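You operate a simulated robot arm through the tools that you are given. There is no shell and no other tool.

Carry out the task below with a simulated robot arm. There is one attempt and no reset: what you move stays moved.

TASK
Pin frame three to its trestle, then draw nut four up to its mark.
Fine: the yellow pin goes home in the empty eye before any work on the nut; the ring spanner goes back. Leave the other nuts.

It is judged by the outcome, as a careful person would: the job done as asked, and still so three seconds after it is handed in. It fails if anything else is knocked over, pushed out of place, dropped, spilled or broken.

THE ROBOT
A 7-joint arm with a two-finger parallel gripper, fixed in place. Base frame: the origin is on the floor under the middle of its stand, x ahead of it, y to its left, z up. Units: mm, degrees, N and s.
It reaches about 1524 mm from its shoulder. Its first joint turns from -149.0 to 149.0 degrees. Payload 3.5 kg.
The TCP is the grasp point between the finger pads, 23 mm short of the fingertips. In the tool frame z runs along the fingers and y along their closing line. The gripper opens to 94 mm. The fingers are 38 mm wide and 10 mm thick; the gripper's body (54 by 96 mm) begins 39 mm behind the TCP.
Orientation is that of the tool frame in the base frame, as a unit quaternion [x, y, z, w]. With the fingers straight down and closing along the base's y, the tool's x points along the base's -x, its y along +y and its z along -z.

THE INTERFACE
- The arm moves only by the tool step_arm. Its argument "deltas" is text: rows parted by semicolons, each of 7 numbers parted by spaces: the shift along the tool's x, y, z in mm, then the turn, a rotation vector about the tool's x, y, z in degrees, then the gripper command, from -1 (shut) to 1 (fully open), values between in proportion. In form: dx dy dz wx wy wz fingers; .... A call has 1 to 20 rows; each row shifts and turns the commanded pose from where the row before left it, along the tool's axes as they then stand. Each row takes 0.2 s and may step no farther than 50 mm and 8.6 degrees from the row before; otherwise, or with a gripper value out of range, the whole call is refused. Where a pose cannot be reached the arm comes as near as it can. A force on the tool above 40 N (or 10 N above the force at the start of the call, whichever is more), or a blocked arm, ends the call early, and 0.2 s more pass. Each finger travels about 153 mm/s and halts on what it meets, pressing with about 21 N; the grip force reading is that of the motor and also rises with nothing between the fingers. The clock runs only during rows and for 0.2 s after the last one: add rows that do not move to give the fingers time. The reply holds the time, the measured pose of the TCP, the force on the tool along the base axes, the opening and the grip force, in the units named above and with some noise, with the torque about the TCP (base axes, N m) and any sound that the robot's microphone picked up, and new pictures: "pictures" is both (left out), scene, wrist or none.
- Cameras (640 x 400 px; columns grow to the right, rows downward): "scene" is fixed at [219.5, 498.6, 1558]; the picture's right is [-0.88, -0.47, 0.00], its down [-0.21, 0.40, -0.89] and it looks along [0.42, -0.79, -0.45] (base axes); focal length 324 px, centre (320, 200). "wrist" rides on the gripper at [86, 16, -74] in the tool frame; the picture's right is [-0.18, 0.98, 0.00], its down [-0.58, -0.11, -0.81] and it looks along [-0.79, -0.15, 0.59] (tool axes); focal length 243 px, centre (320, 200). There is no depth. A picture from a camera that has moved, and an enlarged one, comes with that camera's place and axes in the base frame and with its lens.
- close_up(camera, box): a new picture of the part [left, top, right, bottom] of that camera's present view, enlarged. It takes no simulated time.
- hand_in(): hands the job in; it is judged then, once.

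Places have to be worked out from the pictures, the camera data and where the tool is seen. Open the gripper and draw the arm clear of the work before you hand the job in, unless the task says otherwise.

The tools are called after ">>>" by a JSON object that holds its "op" and its "data". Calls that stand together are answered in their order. step_arm: Moves the arm, as the interface text tells. Its arguments: {"type":"object","properties":{"deltas":{"type":"string"},"pictures":{"type":"string","enum":["both","scene","wrist","none"]}},"required":["deltas"]} The other tools are called the same way: close_up (camera, box) takes an enlarged picture of a part of a camera's view; hand_in () hands the job in.

At the start:

```text
t: 0.0
position: [602.3, -622.7, 1124.6]
tool_rot: [-0.001, 1.0, -0.001, 0.0]
ft_force: [-0.2, 0.6, 0.0]
moment: [0.01, 0.0, 0.0]
gripper_width: 94.1
finger_force: 0.0
```

scene: 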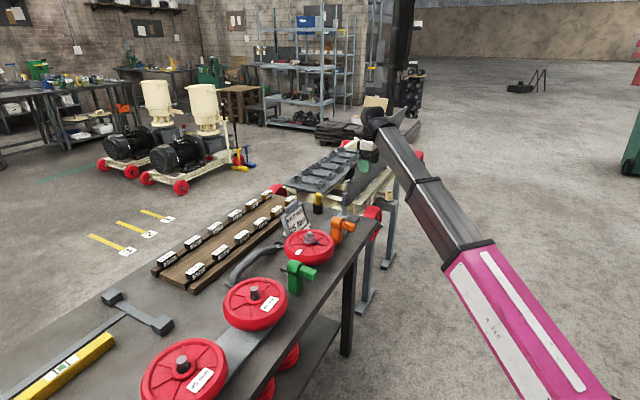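
wrist: 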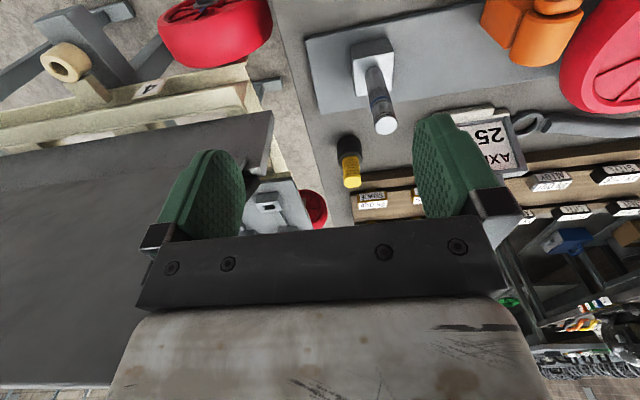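

The first pictures show a bench with red wheels, a tool rack, a yellow-black pin and a trestle area beyond. I take close-ups to understand the layout before moving.

>>> {"op": "close_up", "data": {"camera": "scene", "box": [260, 120, 440, 260]}}

>>> {"op": "close_up", "data": {"camera": "scene", "box": [140, 180, 320, 300]}}

>>> {"op": "close_up", "data": {"camera": "wrist", "box": [0, 0, 320, 240]}}

>>> {"op": "close_up", "data": {"camera": "wrist", "box": [300, 0, 640, 240]}}

```text
2.86 times, centred on (350, 190) of scene
camera zoom: at [219.5, 498.6, 1558.0], right [-0.88, -0.47, 0.0], down [-0.21, 0.4, -0.89], along [0.42, -0.79, -0.45], focal length 924 px, centre (234, 229)
```

zoom: 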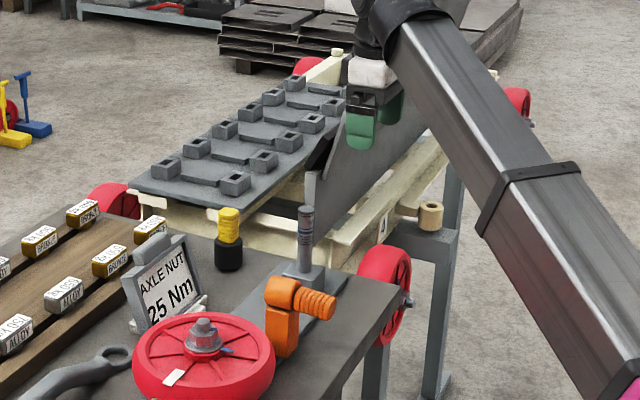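

```text
3.33 times, centred on (230, 240) of scene
camera zoom: at [219.5, 498.6, 1558.0], right [-0.88, -0.47, 0.0], down [-0.21, 0.4, -0.89], along [0.42, -0.79, -0.45], focal length 1078 px, centre (620, 67)
```

zoom: 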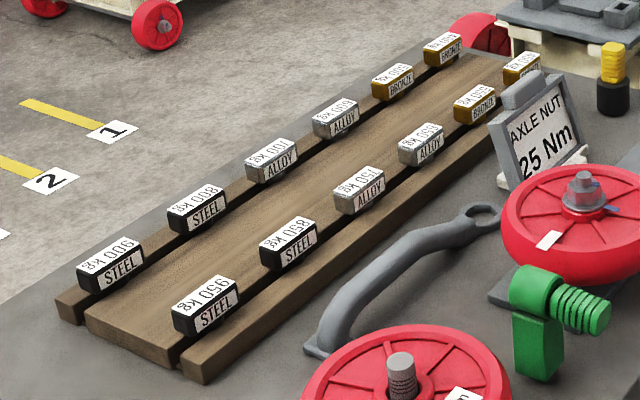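

```text
1.67 times, centred on (160, 120) of wrist
camera zoom: at [516.0, -606.3, 1198.2], right [0.18, 0.98, 0.0], down [0.58, -0.11, 0.81], along [0.79, -0.15, -0.59], focal length 404 px, centre (587, 333)
```

zoom: 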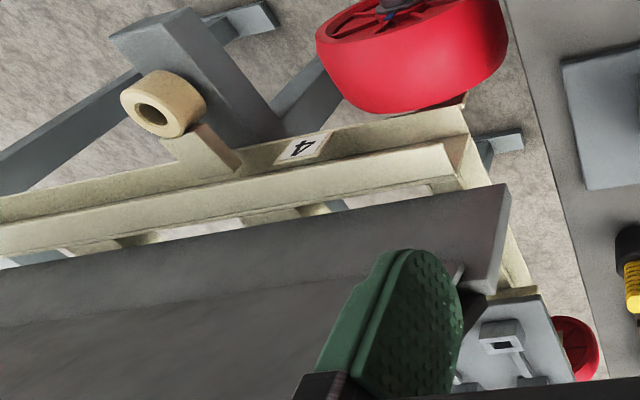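

```text
1.67 times, centred on (470, 120) of wrist
camera zoom: at [516.0, -606.3, 1198.2], right [0.18, 0.98, 0.0], down [0.58, -0.11, 0.81], along [0.79, -0.15, -0.59], focal length 404 px, centre (70, 333)
```

zoom: 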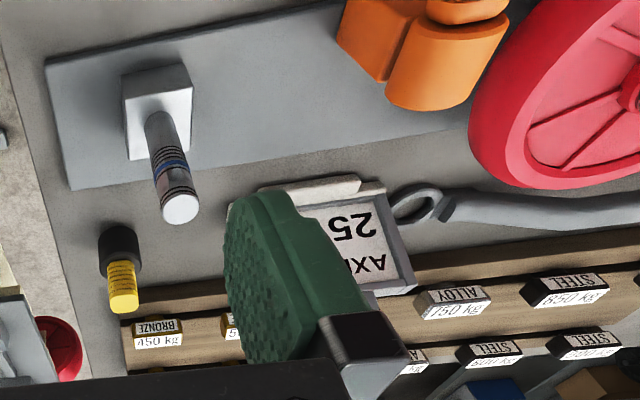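

I need more detail on the labels and marks, so I zoom further into several parts.

>>> {"op": "close_up", "data": {"camera": "scene", "box": [270, 180, 350, 270]}}

>>> {"op": "close_up", "data": {"camera": "scene", "box": [330, 150, 430, 230]}}

>>> {"op": "close_up", "data": {"camera": "scene", "box": [130, 250, 330, 400]}}

>>> {"op": "close_up", "data": {"camera": "scene", "box": [0, 180, 200, 400]}}

>>> {"op": "close_up", "data": {"camera": "scene", "box": [80, 70, 270, 210]}}

>>> {"op": "close_up", "data": {"camera": "wrist", "box": [0, 0, 180, 120]}}

>>> {"op": "close_up", "data": {"camera": "wrist", "box": [230, 100, 400, 240]}}

```text
4.44 times, centred on (310, 225) of scene
camera zoom: at [219.5, 498.6, 1558.0], right [-0.88, -0.47, 0.0], down [-0.21, 0.4, -0.89], along [0.42, -0.79, -0.45], focal length 1438 px, centre (364, 89)
```

zoom: 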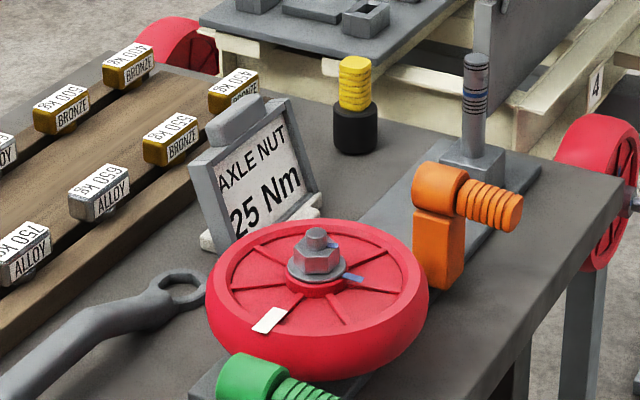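

```text
5.00 times, centred on (380, 190) of scene
camera zoom: at [219.5, 498.6, 1558.0], right [-0.88, -0.47, 0.0], down [-0.21, 0.4, -0.89], along [0.42, -0.79, -0.45], focal length 1617 px, centre (20, 250)
```

zoom: 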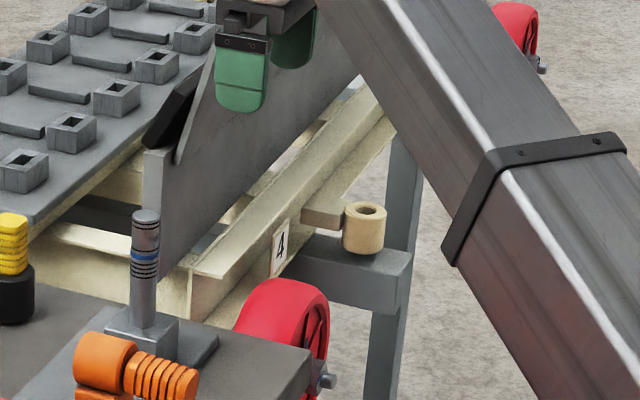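

```text
2.67 times, centred on (230, 325) of scene
camera zoom: at [219.5, 498.6, 1558.0], right [-0.88, -0.47, 0.0], down [-0.21, 0.4, -0.89], along [0.42, -0.79, -0.45], focal length 863 px, centre (560, -133)
```

zoom: 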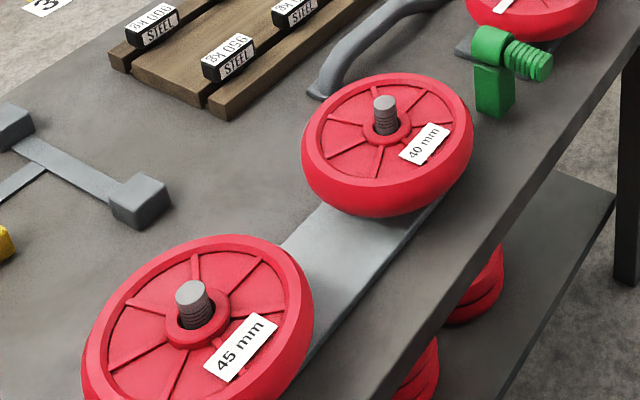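

```text
1.82 times, centred on (100, 290) of scene
camera zoom: at [219.5, 498.6, 1558.0], right [-0.88, -0.47, 0.0], down [-0.21, 0.4, -0.89], along [0.42, -0.79, -0.45], focal length 588 px, centre (720, 36)
```

zoom: 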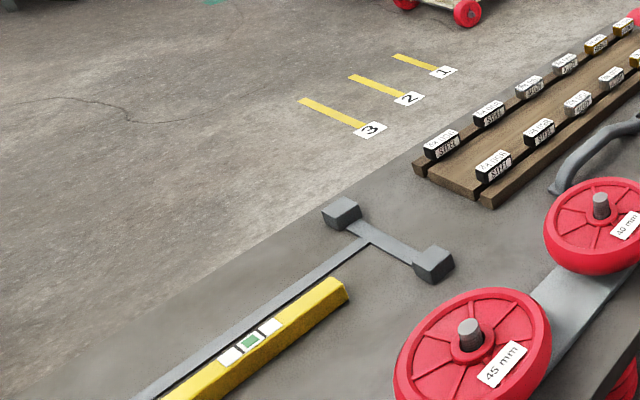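

```text
2.86 times, centred on (175, 140) of scene
camera zoom: at [219.5, 498.6, 1558.0], right [-0.88, -0.47, 0.0], down [-0.21, 0.4, -0.89], along [0.42, -0.79, -0.45], focal length 924 px, centre (734, 371)
```

zoom: 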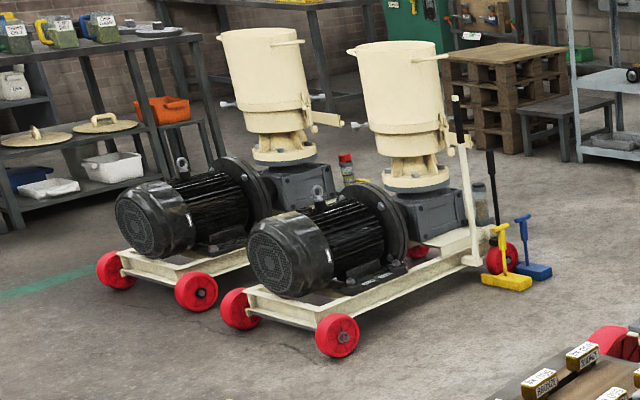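

```text
3.33 times, centred on (90, 60) of wrist
camera zoom: at [516.0, -606.3, 1198.2], right [0.18, 0.98, 0.0], down [0.58, -0.11, 0.81], along [0.79, -0.15, -0.59], focal length 809 px, centre (1087, 667)
```

zoom: 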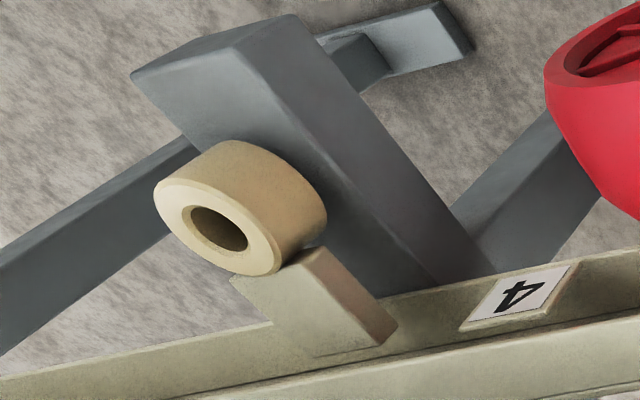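

```text
2.86 times, centred on (315, 170) of wrist
camera zoom: at [516.0, -606.3, 1198.2], right [0.18, 0.98, 0.0], down [0.58, -0.11, 0.81], along [0.79, -0.15, -0.59], focal length 693 px, centre (334, 286)
```

zoom: 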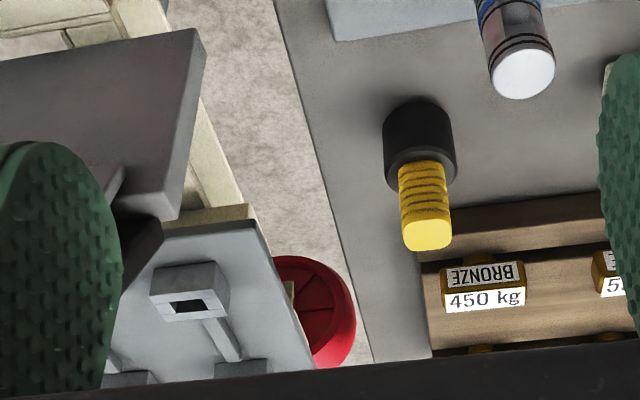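

The bench top is at about z 857 with its front edge near x 545 and right end near y −665. The yellow pin's grip top is near (819, −609, 948) and the empty eye near (615, −1004, 840). I draw the arm back toward the robot and then to its right, to look at the wheel by tag 4 from the front.

>>> {"op": "step_arm", "data": {"deltas": "45 0 0 0 0 0 1; 45 0 0 0 0 0 1; 45 0 0 0 0 0 1; 45 0 0 0 0 0 1; 45 0 0 0 0 0 1; 0 -45 0 0 0 0 1; 0 -45 0 0 0 0 1; 0 -45 0 0 0 0 1; 0 0 40 0 0 0 1; 0 0 40 0 0 0 1; 0 0 40 0 0 0 1", "pictures": "both"}}

```text
t: 2.4
position: [378.3, -761.1, 999.2]
tool_rot: [0.0, 1.0, 0.0, 0.0]
ft_force: [-1.3, -0.7, 0.0]
moment: [0.03, 0.0, -0.03]
gripper_width: 94.1
finger_force: 0.1
out of reach, approached as far as the arm can: row 5
camera wrist: at [292.5, -743.6, 1071.5], right [0.18, 0.98, 0.0], down [0.58, -0.11, 0.81], along [0.79, -0.15, -0.59], focal length 243 px, centre (320, 200)
```

scene: 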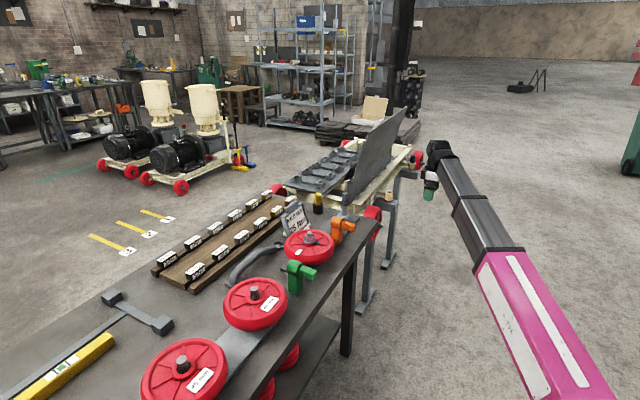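
wrist: 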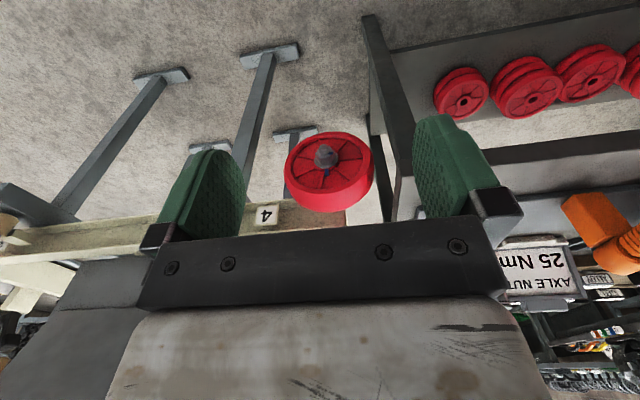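

The new pictures show wheel four with its nut facing the robot, beside tag 4. I zoom in on the nut, and on the frame now that the arm no longer hides it.

>>> {"op": "close_up", "data": {"camera": "wrist", "box": [270, 120, 390, 220]}}

>>> {"op": "close_up", "data": {"camera": "scene", "box": [270, 110, 440, 230]}}

>>> {"op": "close_up", "data": {"camera": "scene", "box": [340, 135, 430, 200]}}

>>> {"op": "close_up", "data": {"camera": "scene", "box": [330, 190, 410, 260]}}

>>> {"op": "close_up", "data": {"camera": "scene", "box": [250, 130, 350, 210]}}

```text
4.00 times, centred on (330, 170) of wrist
camera zoom: at [292.5, -743.6, 1071.5], right [0.18, 0.98, 0.0], down [0.58, -0.11, 0.81], along [0.79, -0.15, -0.59], focal length 970 px, centre (280, 320)
```

zoom: 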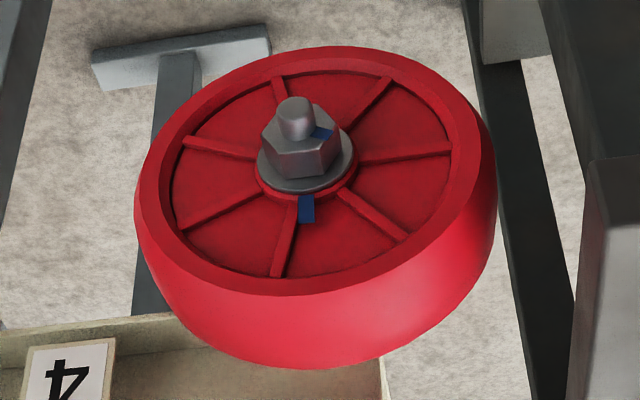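

```text
3.33 times, centred on (355, 170) of scene
camera zoom: at [219.5, 498.6, 1558.0], right [-0.88, -0.47, 0.0], down [-0.21, 0.4, -0.89], along [0.42, -0.79, -0.45], focal length 1078 px, centre (203, 300)
```

zoom: 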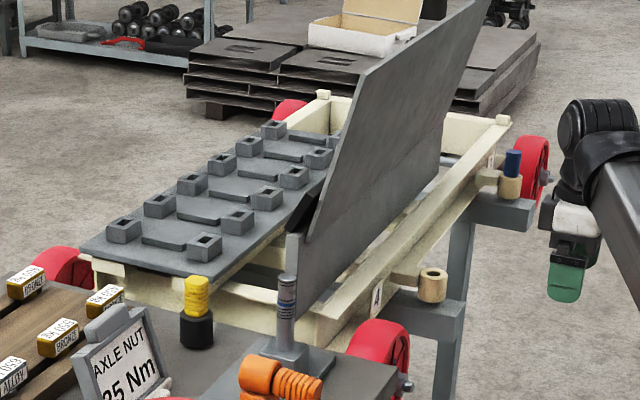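

```text
6.15 times, centred on (385, 168) of scene
camera zoom: at [219.5, 498.6, 1558.0], right [-0.88, -0.47, 0.0], down [-0.21, 0.4, -0.89], along [0.42, -0.79, -0.45], focal length 1991 px, centre (-80, 400)
```

zoom: 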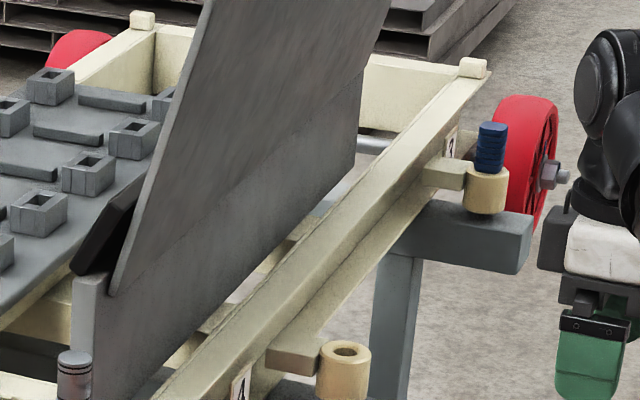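

```text
5.71 times, centred on (370, 225) of scene
camera zoom: at [219.5, 498.6, 1558.0], right [-0.88, -0.47, 0.0], down [-0.21, 0.4, -0.89], along [0.42, -0.79, -0.45], focal length 1848 px, centre (34, 57)
```

zoom: 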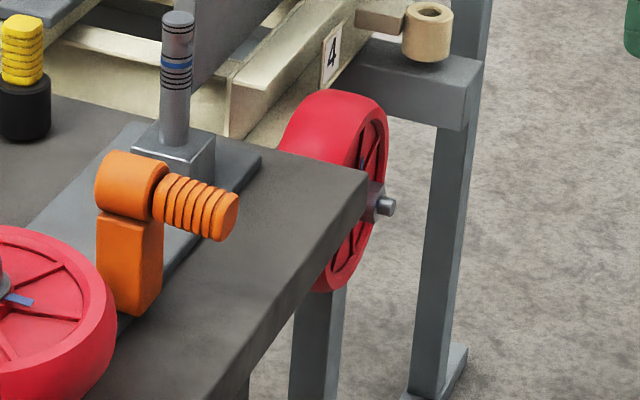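

```text
5.00 times, centred on (300, 170) of scene
camera zoom: at [219.5, 498.6, 1558.0], right [-0.88, -0.47, 0.0], down [-0.21, 0.4, -0.89], along [0.42, -0.79, -0.45], focal length 1617 px, centre (420, 350)
```

zoom: 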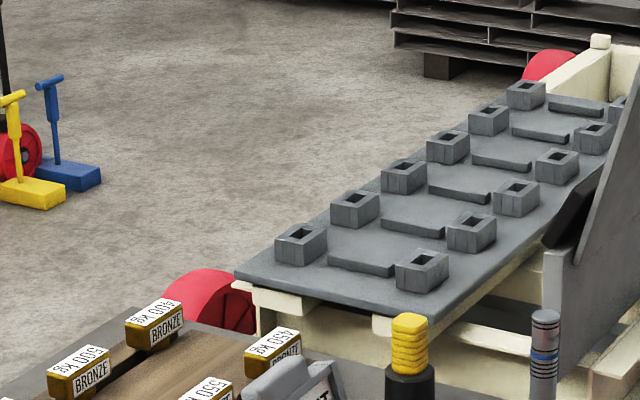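

Now it is clear: the second eye farther along already holds a blue pin, the near eye is empty, and nut four carries a blue mark at about 120° from the blue mark on the wheel hub. I move to look at the empty eye from nearer.

>>> {"op": "step_arm", "data": {"deltas": "0 -45 0 0 0 0 1; 0 -45 0 0 0 0 1; 0 -45 0 0 0 0 1; 0 -45 0 0 0 0 1; 0 -15 0 0 0 0 1; -35 0 0 0 0 0 1; -35 0 0 0 0 0 1", "pictures": "both"}}

```text
t: 4.0
position: [448.6, -955.3, 998.1]
tool_rot: [0.0, 1.0, 0.0, 0.001]
ft_force: [0.1, 0.2, 1.0]
moment: [-0.02, -0.01, -0.01]
gripper_width: 94.0
finger_force: 0.0
camera wrist: at [362.1, -939.8, 1070.1], right [0.18, 0.98, 0.0], down [0.58, -0.11, 0.81], along [0.79, -0.15, -0.59], focal length 243 px, centre (320, 200)
```

scene: 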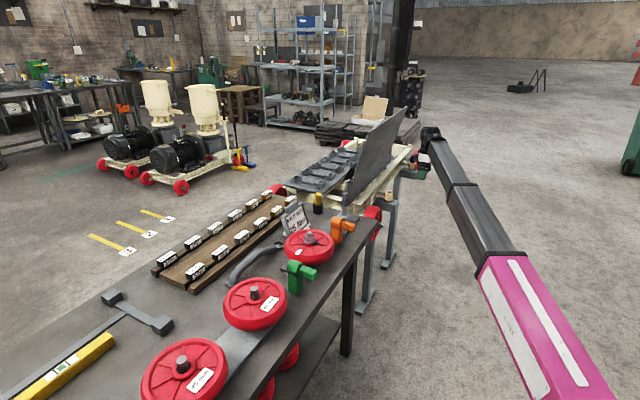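
wrist: 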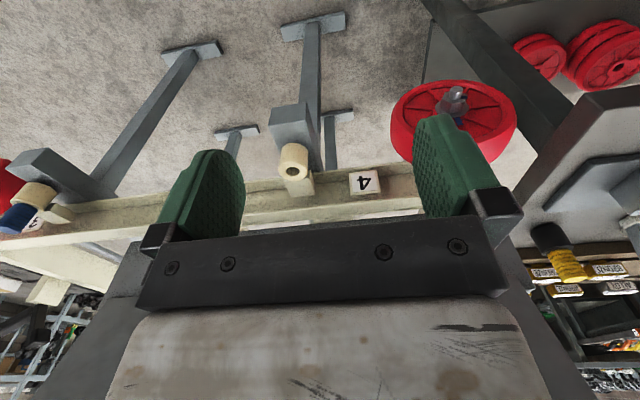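

The empty eye sits centred ahead of the camera. I zoom on it, on the blue pin seated in the other eye, and on the yellow pin.

>>> {"op": "close_up", "data": {"camera": "wrist", "box": [250, 90, 370, 210]}}

>>> {"op": "close_up", "data": {"camera": "wrist", "box": [0, 140, 120, 240]}}

>>> {"op": "close_up", "data": {"camera": "wrist", "box": [500, 190, 640, 300]}}

```text
3.33 times, centred on (310, 150) of wrist
camera zoom: at [362.1, -939.8, 1070.1], right [0.18, 0.98, 0.0], down [0.58, -0.11, 0.81], along [0.79, -0.15, -0.59], focal length 809 px, centre (353, 367)
```

zoom: 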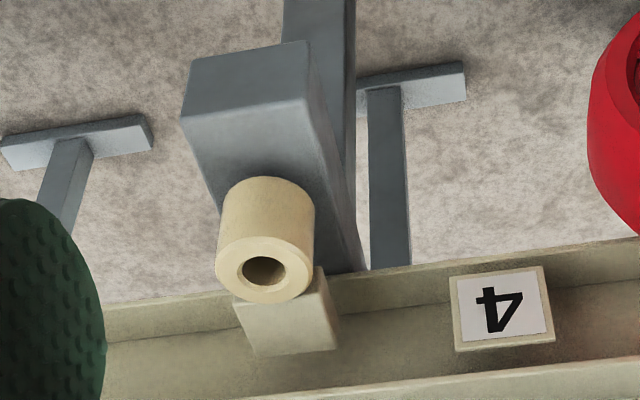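

```text
4.00 times, centred on (60, 190) of wrist
camera zoom: at [362.1, -939.8, 1070.1], right [0.18, 0.98, 0.0], down [0.58, -0.11, 0.81], along [0.79, -0.15, -0.59], focal length 970 px, centre (1360, 240)
```

zoom: 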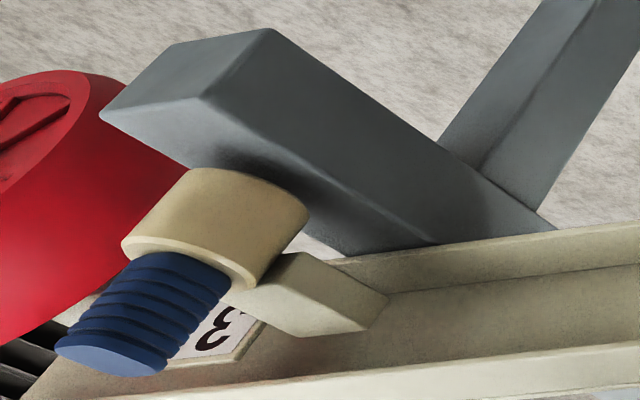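

```text
3.64 times, centred on (570, 245) of wrist
camera zoom: at [362.1, -939.8, 1070.1], right [0.18, 0.98, 0.0], down [0.58, -0.11, 0.81], along [0.79, -0.15, -0.59], focal length 882 px, centre (-589, 36)
```

zoom: 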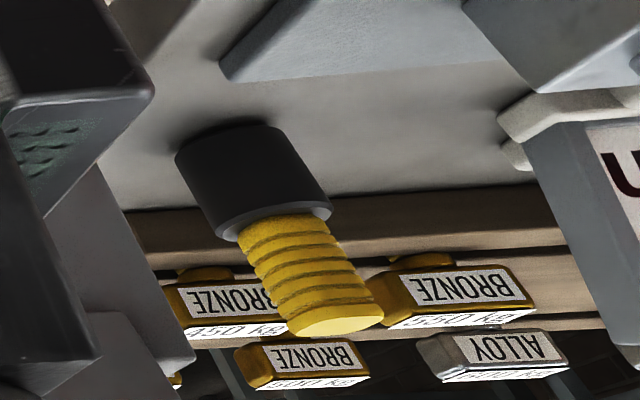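

Two wrist views agree that the empty eye's top is near (621, −1029, 818) and the pin's top near (818, −609, 943). The grey plate leaning over the frame may be in the way of the wrist above the eye, so I tilt the fingers forward about 42° to look at it and to test that posture.

>>> {"op": "step_arm", "data": {"deltas": "0 0 0 0 -8.5 0 1; 0 0 0 0 -8.5 0 1; 0 0 0 0 -8.5 0 1; 0 0 0 0 -8.5 0 1; 0 0 0 0 -8.5 0 1", "pictures": "both"}}

```text
t: 5.2
position: [449.7, -955.6, 996.4]
tool_rot: [-0.001, 0.931, 0.0, 0.364]
ft_force: [0.7, -0.1, 0.8]
moment: [0.01, 0.01, -0.02]
gripper_width: 94.1
finger_force: 0.0
camera wrist: at [336.2, -939.9, 991.7], right [0.13, 0.98, 0.12], down [-0.12, -0.11, 0.99], along [0.98, -0.15, 0.1], focal length 243 px, centre (320, 200)
```

scene: 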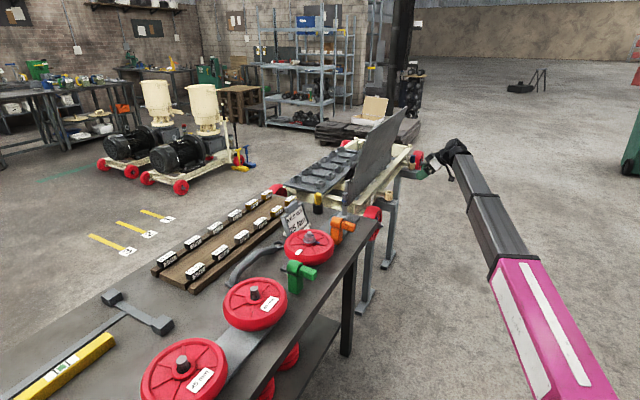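
wrist: 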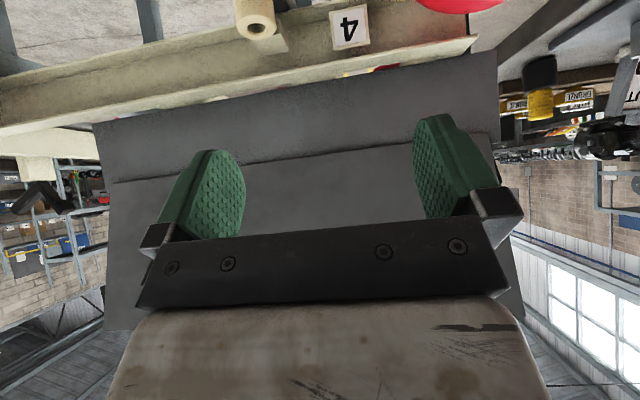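

The wrist view gives the plate's lower near corner at about (728, −724, 859), leaning to about x 654 at z 1205. That makes a forward tilt of about 25° at the eye the safe choice, so I set that tilt now and move toward the pin at z about 1070, above the ringed post (top near 995).

>>> {"op": "step_arm", "data": {"deltas": "0 0 0 0 8.5 0 1; 0 0 0 0 8.5 0 1; 0 0 0 0 0.5 0 1; -18.64 36.88 -1.51 0 0 0 1; -18.64 36.88 -1.51 0 0 0 1; -18.64 36.88 -1.51 0 0 0 1; -18.64 36.88 -1.51 0 0 0 1; -18.64 36.88 -1.51 0 0 0 1; -18.64 36.88 -1.51 0 0 0 1; -18.64 36.88 -1.51 0 0 0 1; -18.64 36.88 -1.51 0 0 0 1", "pictures": "both"}}

```text
t: 7.6
position: [581.5, -662.3, 1071.3]
tool_rot: [0.0, 0.976, 0.0, 0.216]
ft_force: [-0.5, 0.7, 0.3]
moment: [-0.01, 0.03, 0.01]
gripper_width: 93.8
finger_force: 0.1
camera wrist: at [471.1, -645.0, 1099.2], right [0.17, 0.98, 0.08], down [0.19, -0.11, 0.98], along [0.97, -0.15, -0.2], focal length 243 px, centre (320, 200)
```

scene: 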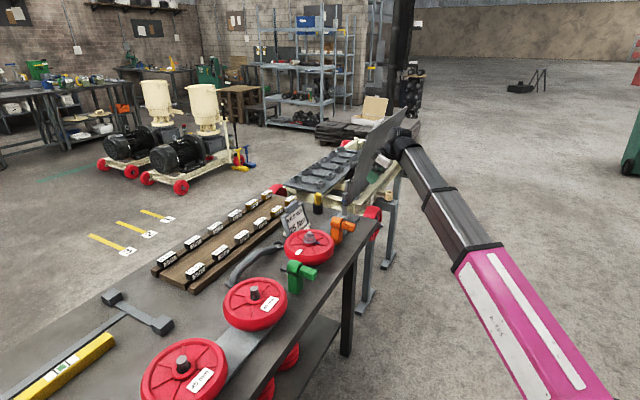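
wrist: 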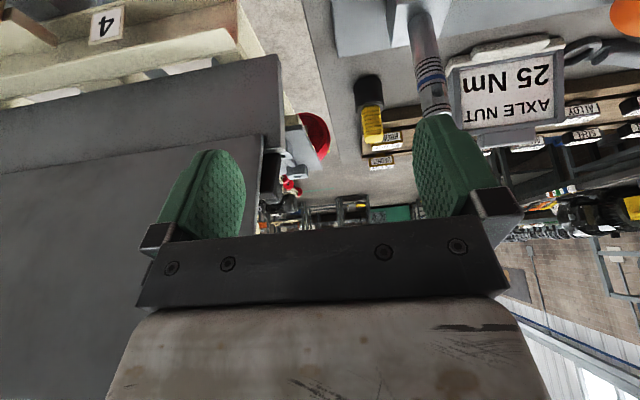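

The readings match the plan (tilt 25°, clear of plate and post). Next I yaw the tool 37° so the wrist trails toward the robot, and move in above the pin.

>>> {"op": "step_arm", "data": {"deltas": "0 0 0 3.592 0 7.704 1; 0 0 0 3.592 0 7.704 1; 0 0 0 3.592 0 7.704 1; 0 0 0 3.592 0 7.704 1; 0 0 0 1.268 0 2.719 1; -23.6 30.8 11.23 0 0 0 1; -23.6 30.8 11.23 0 0 0 1; -23.6 30.8 11.23 0 0 0 1; -23.6 30.8 11.23 0 0 0 1", "pictures": "both"}}

```text
t: 9.6
position: [737.9, -627.7, 1069.4]
tool_rot: [0.31, 0.926, -0.068, 0.206]
ft_force: [0.7, -0.6, 0.6]
moment: [-0.01, 0.0, 0.01]
gripper_width: 93.9
finger_force: 0.1
camera wrist: at [660.1, -546.8, 1098.7], right [0.72, 0.68, 0.08], down [0.08, -0.2, 0.98], along [0.68, -0.7, -0.2], focal length 243 px, centre (320, 200)
```

scene: 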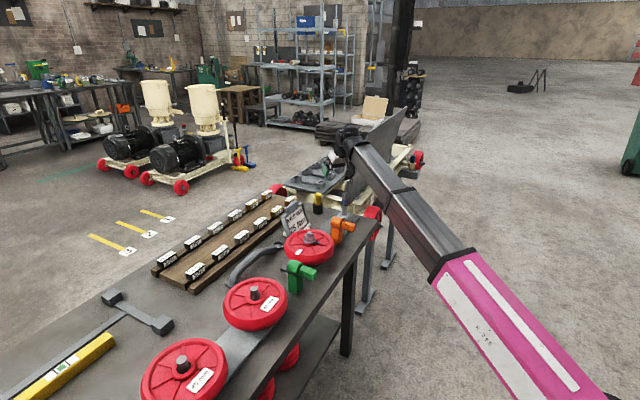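
wrist: 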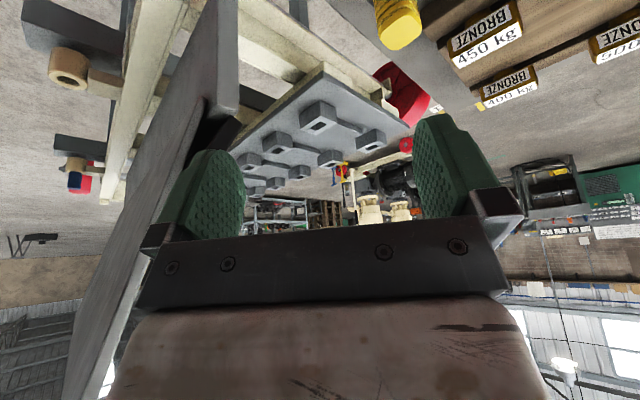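

The yellow pin's top is sighted again at about (819, −609, 943), matching. I move to straight above it at z 1000 and check the alignment between the fingers.

>>> {"op": "step_arm", "data": {"deltas": "-6.3 21.17 28.67 0 0 0 1; -6.3 21.17 28.67 0 0 0 1; -6.3 21.17 28.67 0 0 0 1", "pictures": "both"}}

>>> {"op": "close_up", "data": {"camera": "wrist", "box": [200, 0, 480, 250]}}

>>> {"op": "close_up", "data": {"camera": "scene", "box": [280, 140, 380, 220]}}

```text
t: 10.4
position: [821.0, -609.3, 998.7]
tool_rot: [0.31, 0.926, -0.069, 0.205]
ft_force: [1.0, 0.4, 0.3]
moment: [-0.01, 0.01, 0.05]
gripper_width: 94.0
finger_force: 0.1
camera wrist: at [741.6, -529.1, 1028.6], right [0.72, 0.68, 0.08], down [0.08, -0.2, 0.98], along [0.68, -0.7, -0.2], focal length 243 px, centre (320, 200)
```

scene: 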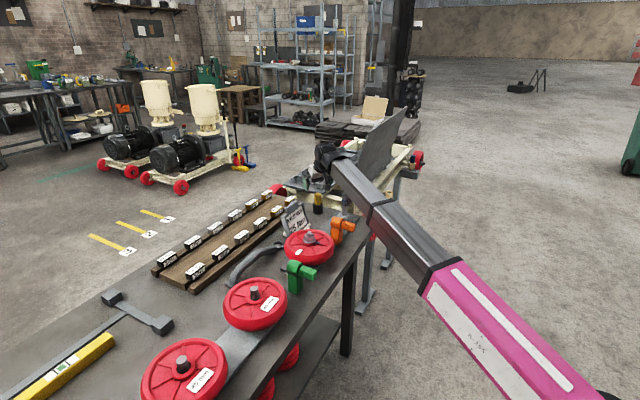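
wrist: 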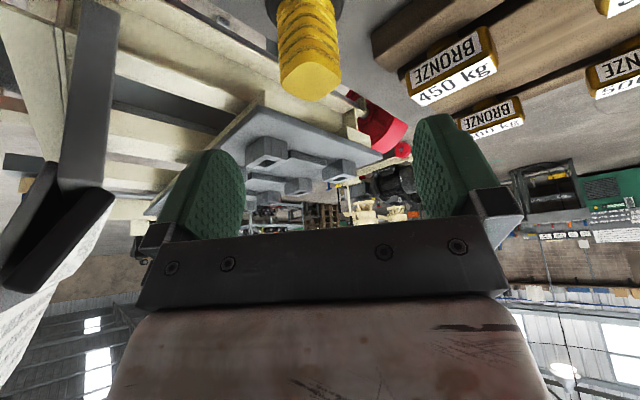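

```text
1.60 times, centred on (340, 125) of wrist
camera zoom: at [741.6, -529.1, 1028.6], right [0.72, 0.68, 0.08], down [0.08, -0.2, 0.98], along [0.68, -0.7, -0.2], focal length 388 px, centre (288, 320)
```

zoom: 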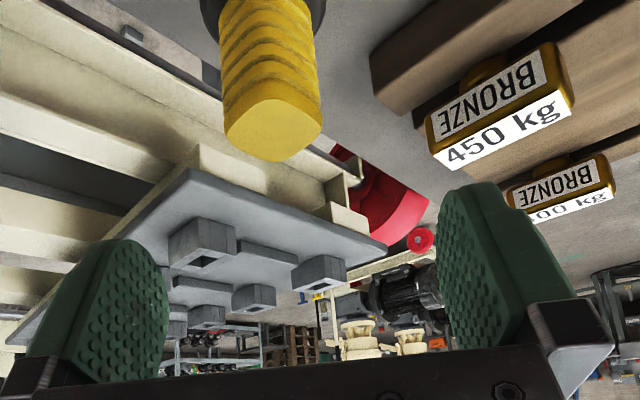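

```text
5.00 times, centred on (330, 180) of scene
camera zoom: at [219.5, 498.6, 1558.0], right [-0.88, -0.47, 0.0], down [-0.21, 0.4, -0.89], along [0.42, -0.79, -0.45], focal length 1617 px, centre (270, 300)
```

zoom: 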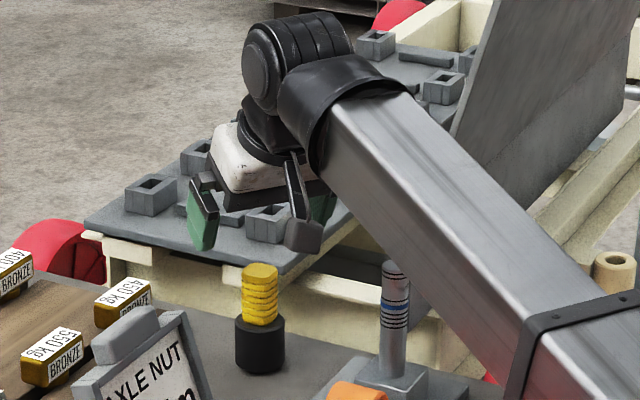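

The pin stands between the open fingers and clear of the camera bracket. I lower the TCP to (818.5, −609, 930), just above the cup rim, keeping the fingers open.

>>> {"op": "step_arm", "data": {"deltas": "15.5 -0.63 30.67 0 0 0 1; 7.75 -0.3 15.3 0 0 0 1; 7.75 -0.3 15.3 0 0 0 1; 0 0 0 0 0 0 1", "pictures": "both"}}

>>> {"op": "close_up", "data": {"camera": "scene", "box": [280, 150, 360, 220]}}

```text
t: 11.4
position: [817.3, -606.7, 931.2]
tool_rot: [0.308, 0.926, -0.069, 0.206]
ft_force: [0.4, -0.1, 0.2]
moment: [-0.03, 0.01, 0.03]
gripper_width: 94.1
finger_force: 0.0
camera wrist: at [738.5, -527.8, 960.2], right [0.72, 0.69, 0.08], down [0.08, -0.2, 0.98], along [0.68, -0.7, -0.2], focal length 243 px, centre (320, 200)
```

scene: 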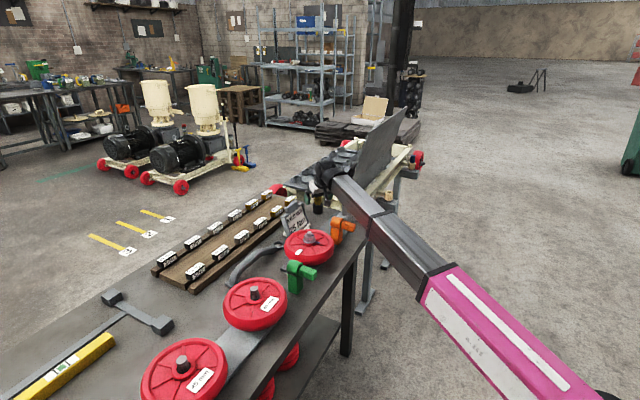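
wrist: 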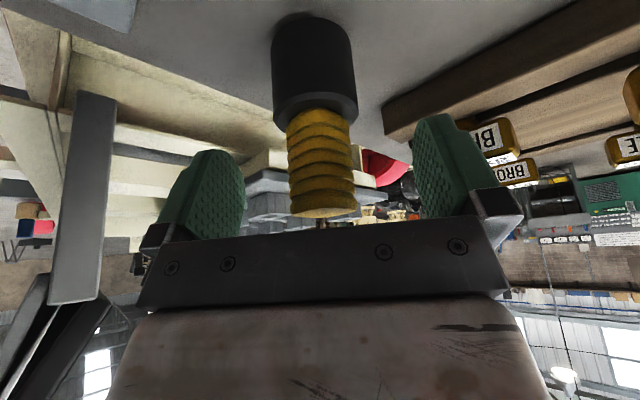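

```text
5.71 times, centred on (320, 185) of scene
camera zoom: at [219.5, 498.6, 1558.0], right [-0.88, -0.47, 0.0], down [-0.21, 0.4, -0.89], along [0.42, -0.79, -0.45], focal length 1848 px, centre (320, 286)
```

zoom: 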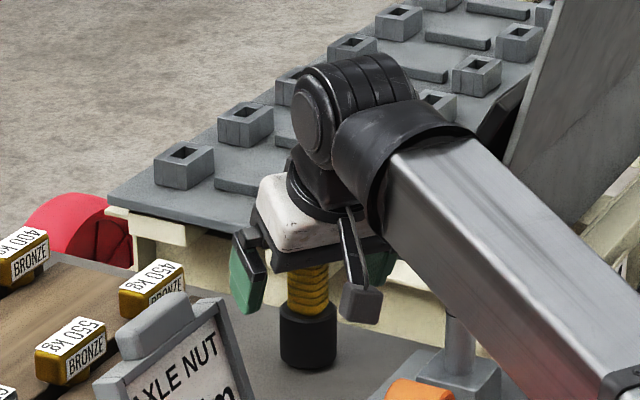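

The grip stands centred between the pads with fingertips just above the cup rim. I close the fingers on it.

>>> {"op": "step_arm", "data": {"deltas": "0 0 0 0 0 0 -1; 0 0 0 0 0 0 -1; 0 0 0 0 0 0 -1; 0 0 0 0 0 0 -1", "pictures": "both"}}

>>> {"op": "close_up", "data": {"camera": "wrist", "box": [200, 0, 440, 230]}}

```text
t: 12.4
position: [817.3, -607.4, 931.6]
tool_rot: [0.309, 0.926, -0.068, 0.206]
ft_force: [0.1, 0.4, 0.1]
moment: [0.01, -0.02, 0.01]
gripper_width: 38.8
finger_force: 20.7
camera wrist: at [738.5, -527.8, 960.3], right [0.72, 0.69, 0.08], down [0.08, -0.2, 0.98], along [0.68, -0.7, -0.2], focal length 243 px, centre (320, 200)
```

scene: 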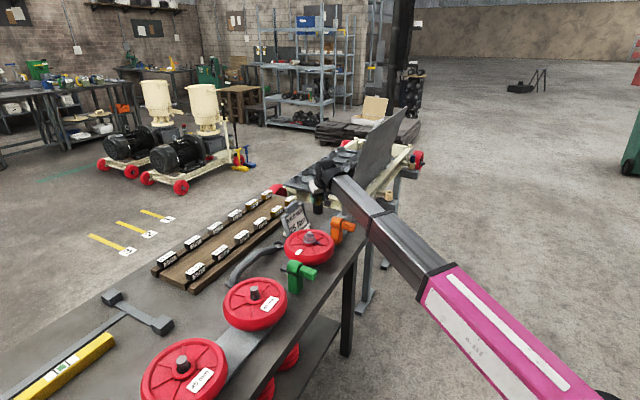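
wrist: 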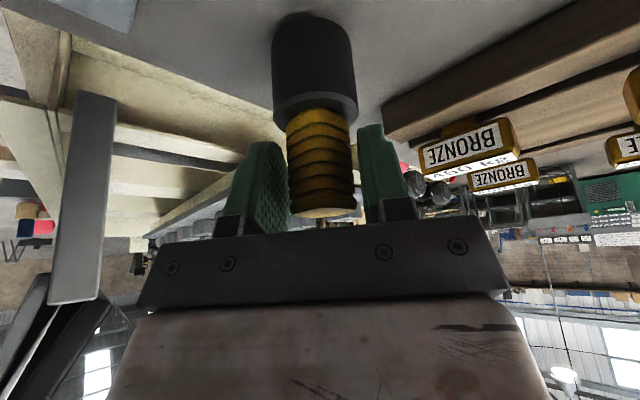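

```text
1.74 times, centred on (320, 115) of wrist
camera zoom: at [738.5, -527.8, 960.3], right [0.72, 0.69, 0.08], down [0.08, -0.2, 0.98], along [0.68, -0.7, -0.2], focal length 422 px, centre (320, 348)
```

zoom: 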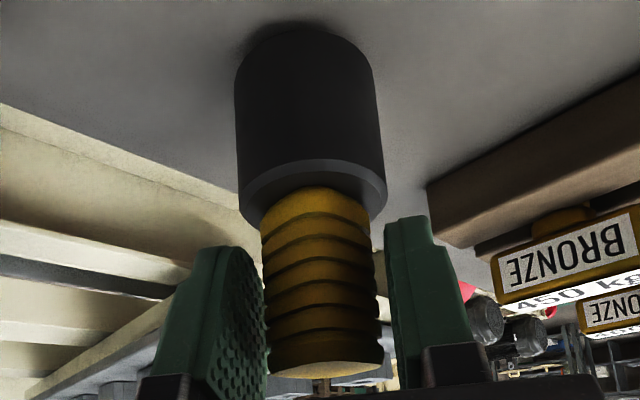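

The fingers halted at 38.8 mm with 20.7 N, so the grip is held. I lift straight up about 120 mm and look at the pin.

>>> {"op": "step_arm", "data": {"deltas": "-8.45 0 -18.13 0 0 0 -1; -8.45 0 -18.13 0 0 0 -1; -8.45 0 -18.13 0 0 0 -1; -12.68 0 -27.19 0 0 0 -1; -12.68 0 -27.19 0 0 0 -1", "pictures": "both"}}

>>> {"op": "close_up", "data": {"camera": "wrist", "box": [200, 0, 440, 230]}}

>>> {"op": "close_up", "data": {"camera": "scene", "box": [280, 130, 380, 220]}}

```text
t: 13.6
position: [814.7, -606.7, 1051.8]
tool_rot: [0.309, 0.926, -0.068, 0.205]
ft_force: [-0.4, 1.0, -1.6]
moment: [-0.01, -0.02, 0.0]
gripper_width: 38.7
finger_force: 21.1
camera wrist: at [736.3, -527.1, 1081.1], right [0.72, 0.69, 0.08], down [0.08, -0.2, 0.98], along [0.68, -0.7, -0.2], focal length 243 px, centre (320, 200)
```

scene: 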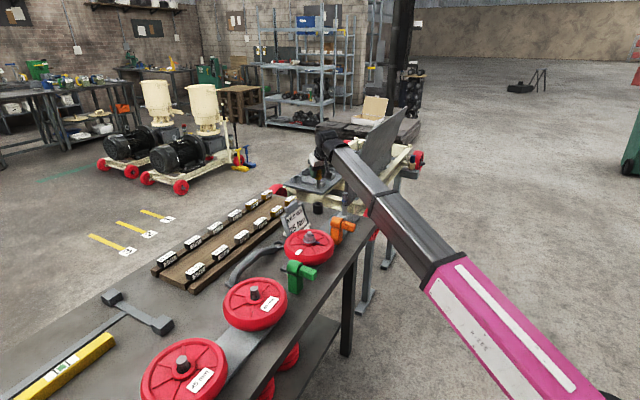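
wrist: 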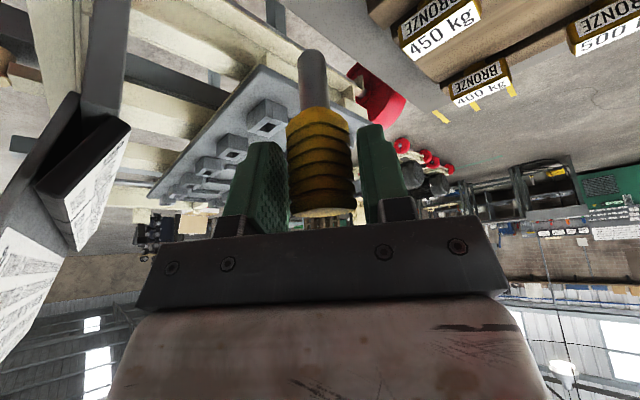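

```text
1.74 times, centred on (320, 115) of wrist
camera zoom: at [736.3, -527.1, 1081.1], right [0.72, 0.69, 0.08], down [0.08, -0.2, 0.98], along [0.68, -0.7, -0.2], focal length 422 px, centre (320, 348)
```

zoom: 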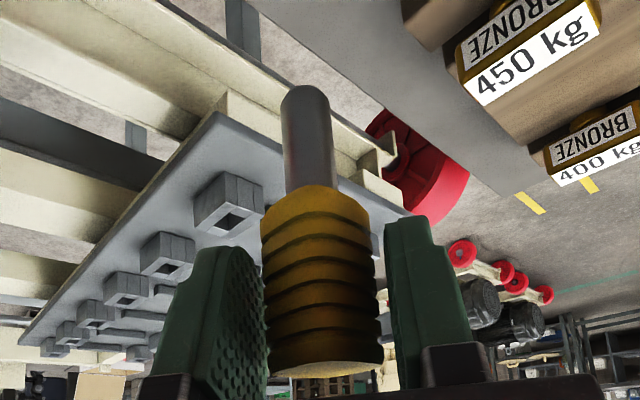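

```text
4.44 times, centred on (330, 175) of scene
camera zoom: at [219.5, 498.6, 1558.0], right [-0.88, -0.47, 0.0], down [-0.21, 0.4, -0.89], along [0.42, -0.79, -0.45], focal length 1438 px, centre (276, 311)
```

zoom: 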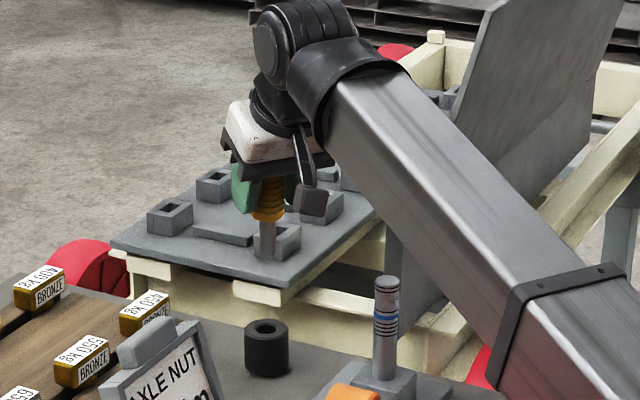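

The pin came free with its steel shank (about 38 mm, tip near 73 mm below the TCP) and the cup stayed put. I raise it, retreat past the post and plate, and turn the tool back to yaw zero.

>>> {"op": "step_arm", "data": {"deltas": "-20.3 0 -43.5 0 0 0 -1; 26.44 -32.74 -12.32 0 0 0 -1; 26.44 -32.74 -12.32 0 0 0 -1; 26.44 -32.74 -12.32 0 0 0 -1; 26.44 -32.74 -12.32 0 0 0 -1; 26.44 -32.74 -12.32 0 0 0 -1; 0 0 0 -3.592 0 -7.704 -1; 0 0 0 -3.592 0 -7.704 -1; 0 0 0 -3.592 0 -7.704 -1; 0 0 0 -3.592 0 -7.704 -1; 0 0 0 -1.268 0 -2.719 -1", "pictures": "both"}}

```text
t: 16.0
position: [601.8, -649.9, 1098.2]
tool_rot: [-0.001, 0.976, 0.001, 0.217]
ft_force: [0.1, 0.4, -0.8]
moment: [-0.02, 0.01, 0.01]
gripper_width: 38.6
finger_force: 20.6
camera wrist: at [491.8, -633.5, 1128.2], right [0.16, 0.98, 0.08], down [0.19, -0.11, 0.98], along [0.97, -0.15, -0.2], focal length 243 px, centre (320, 200)
```

scene: 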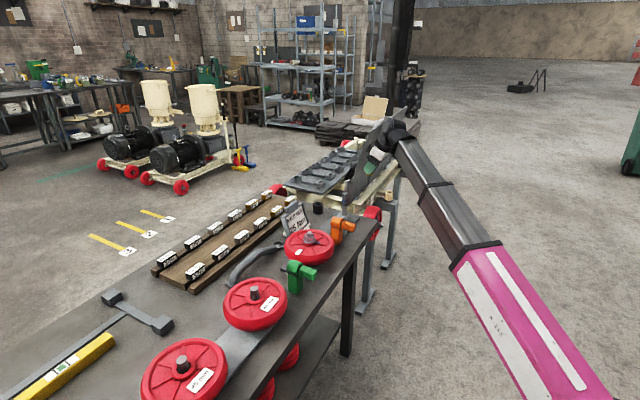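
wrist: 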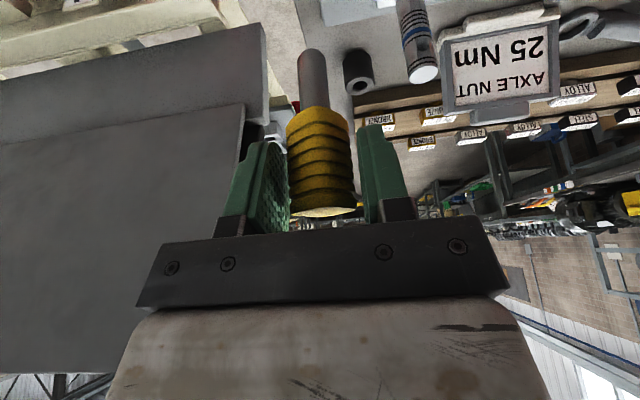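

The pin is still held upright at 38.6 mm and all is clear. I carry it along the robot's side of the frame to the front of the empty eye.

>>> {"op": "step_arm", "data": {"deltas": "25.98 -40 -1.08 0 0 0 -1; 25.98 -40 -1.08 0 0 0 -1; 25.98 -40 -1.08 0 0 0 -1; 25.98 -40 -1.08 0 0 0 -1; 25.98 -40 -1.08 0 0 0 -1; 5.28 -44.75 11.33 0 0 0 -1; 5.28 -44.75 11.33 0 0 0 -1; 5.28 -44.75 11.33 0 0 0 -1; 5.28 -44.75 11.33 0 0 0 -1", "pictures": "both"}}

>>> {"op": "close_up", "data": {"camera": "wrist", "box": [200, 0, 440, 200]}}

>>> {"op": "close_up", "data": {"camera": "scene", "box": [350, 120, 450, 220]}}

```text
t: 18.0
position: [481.0, -1029.2, 998.8]
tool_rot: [-0.001, 0.976, 0.001, 0.216]
ft_force: [-1.2, 0.0, -1.4]
moment: [-0.02, -0.04, -0.03]
gripper_width: 38.4
finger_force: 20.4
camera wrist: at [371.3, -1012.5, 1028.5], right [0.17, 0.98, 0.08], down [0.19, -0.11, 0.98], along [0.97, -0.15, -0.2], focal length 243 px, centre (320, 200)
```

scene: 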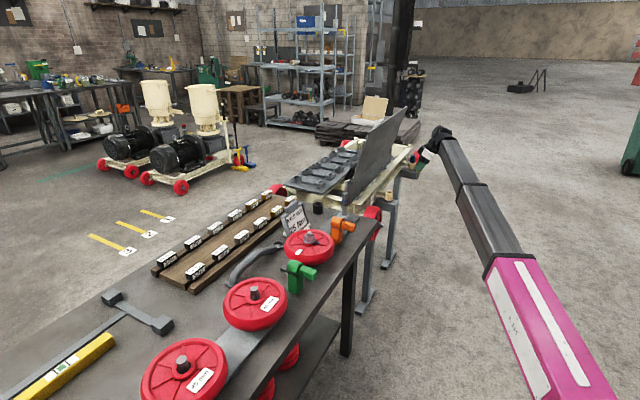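
wrist: 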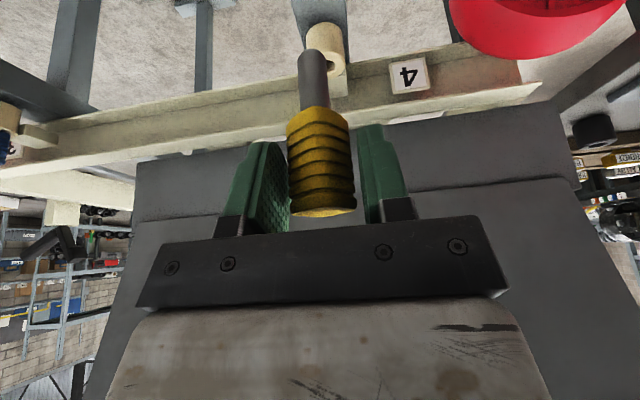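

```text
2.00 times, centred on (320, 100) of wrist
camera zoom: at [371.3, -1012.5, 1028.5], right [0.17, 0.98, 0.08], down [0.19, -0.11, 0.98], along [0.97, -0.15, -0.2], focal length 485 px, centre (320, 400)
```

zoom: 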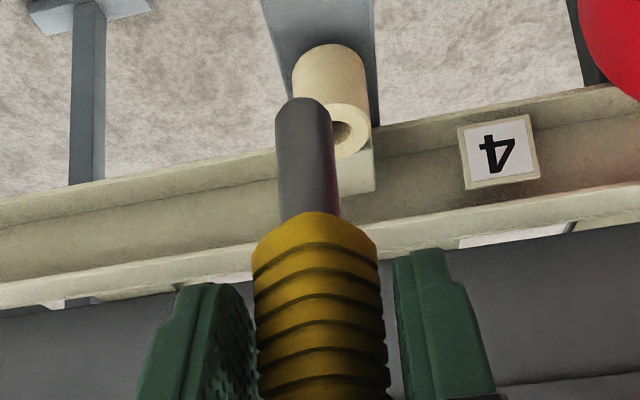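

```text
4.00 times, centred on (400, 170) of scene
camera zoom: at [219.5, 498.6, 1558.0], right [-0.88, -0.47, 0.0], down [-0.21, 0.4, -0.89], along [0.42, -0.79, -0.45], focal length 1294 px, centre (0, 320)
```

zoom: 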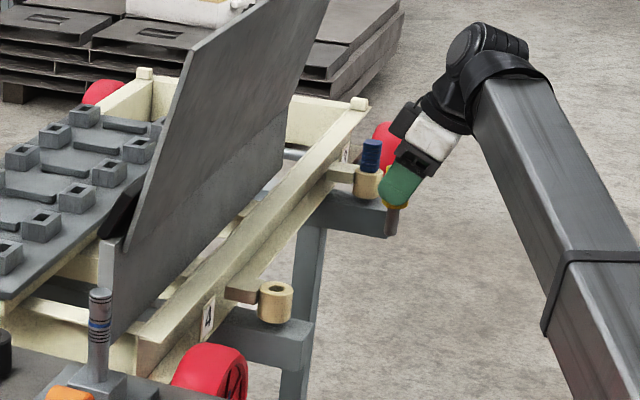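

The pin hangs upright, its tip at roughly (481, −1028, 927), and the eye is dead ahead near (620, −1028, 818). I move in to about 40 mm above and just short of the eye for fine alignment.

>>> {"op": "step_arm", "data": {"deltas": "-19.67 0 28.2 0 0 0 -1; -19.67 0 28.2 0 0 0 -1; -19.67 0 28.2 0 0 0 -1; -19.67 0 28.2 0 0 0 -1; 0 0 0 0 0 0 -1", "pictures": "both"}}

>>> {"op": "close_up", "data": {"camera": "wrist", "box": [240, 0, 400, 110]}}

>>> {"op": "close_up", "data": {"camera": "scene", "box": [370, 160, 410, 205]}}

```text
t: 19.2
position: [602.2, -1027.9, 930.6]
tool_rot: [0.0, 0.976, 0.0, 0.217]
ft_force: [1.8, -0.4, -1.2]
moment: [-0.04, 0.01, 0.01]
gripper_width: 38.6
finger_force: 20.9
camera wrist: at [492.7, -1011.9, 959.7], right [0.17, 0.98, 0.08], down [0.19, -0.11, 0.98], along [0.97, -0.15, -0.2], focal length 243 px, centre (320, 200)
```

scene: 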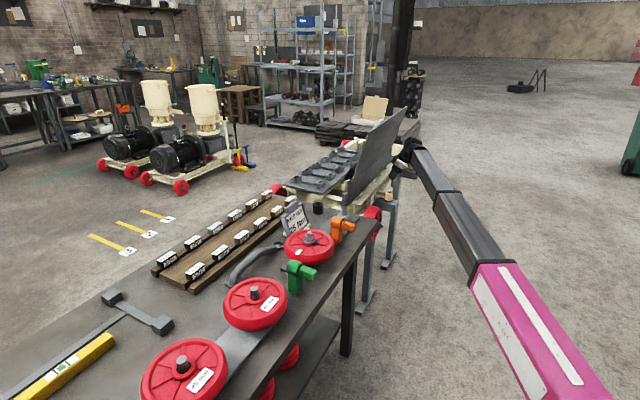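
wrist: 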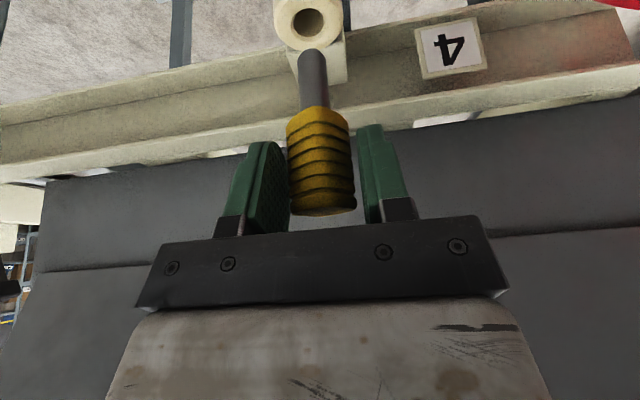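

```text
3.64 times, centred on (320, 55) of wrist
camera zoom: at [492.7, -1011.9, 959.7], right [0.17, 0.98, 0.08], down [0.19, -0.11, 0.98], along [0.97, -0.15, -0.2], focal length 882 px, centre (320, 727)
```

zoom: 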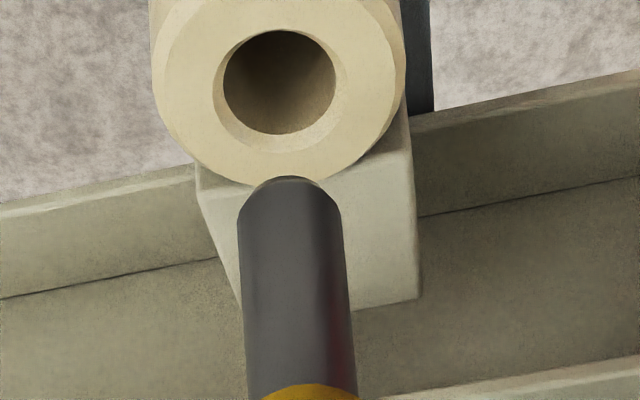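

```text
8.89 times, centred on (390, 182) of scene
camera zoom: at [219.5, 498.6, 1558.0], right [-0.88, -0.47, 0.0], down [-0.21, 0.4, -0.89], along [0.42, -0.79, -0.45], focal length 2875 px, centre (-302, 356)
```

zoom: 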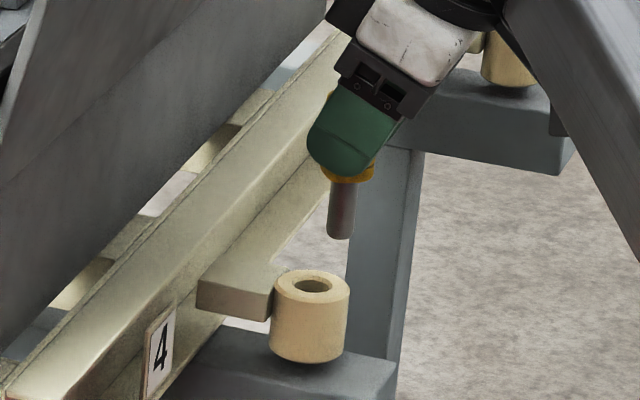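

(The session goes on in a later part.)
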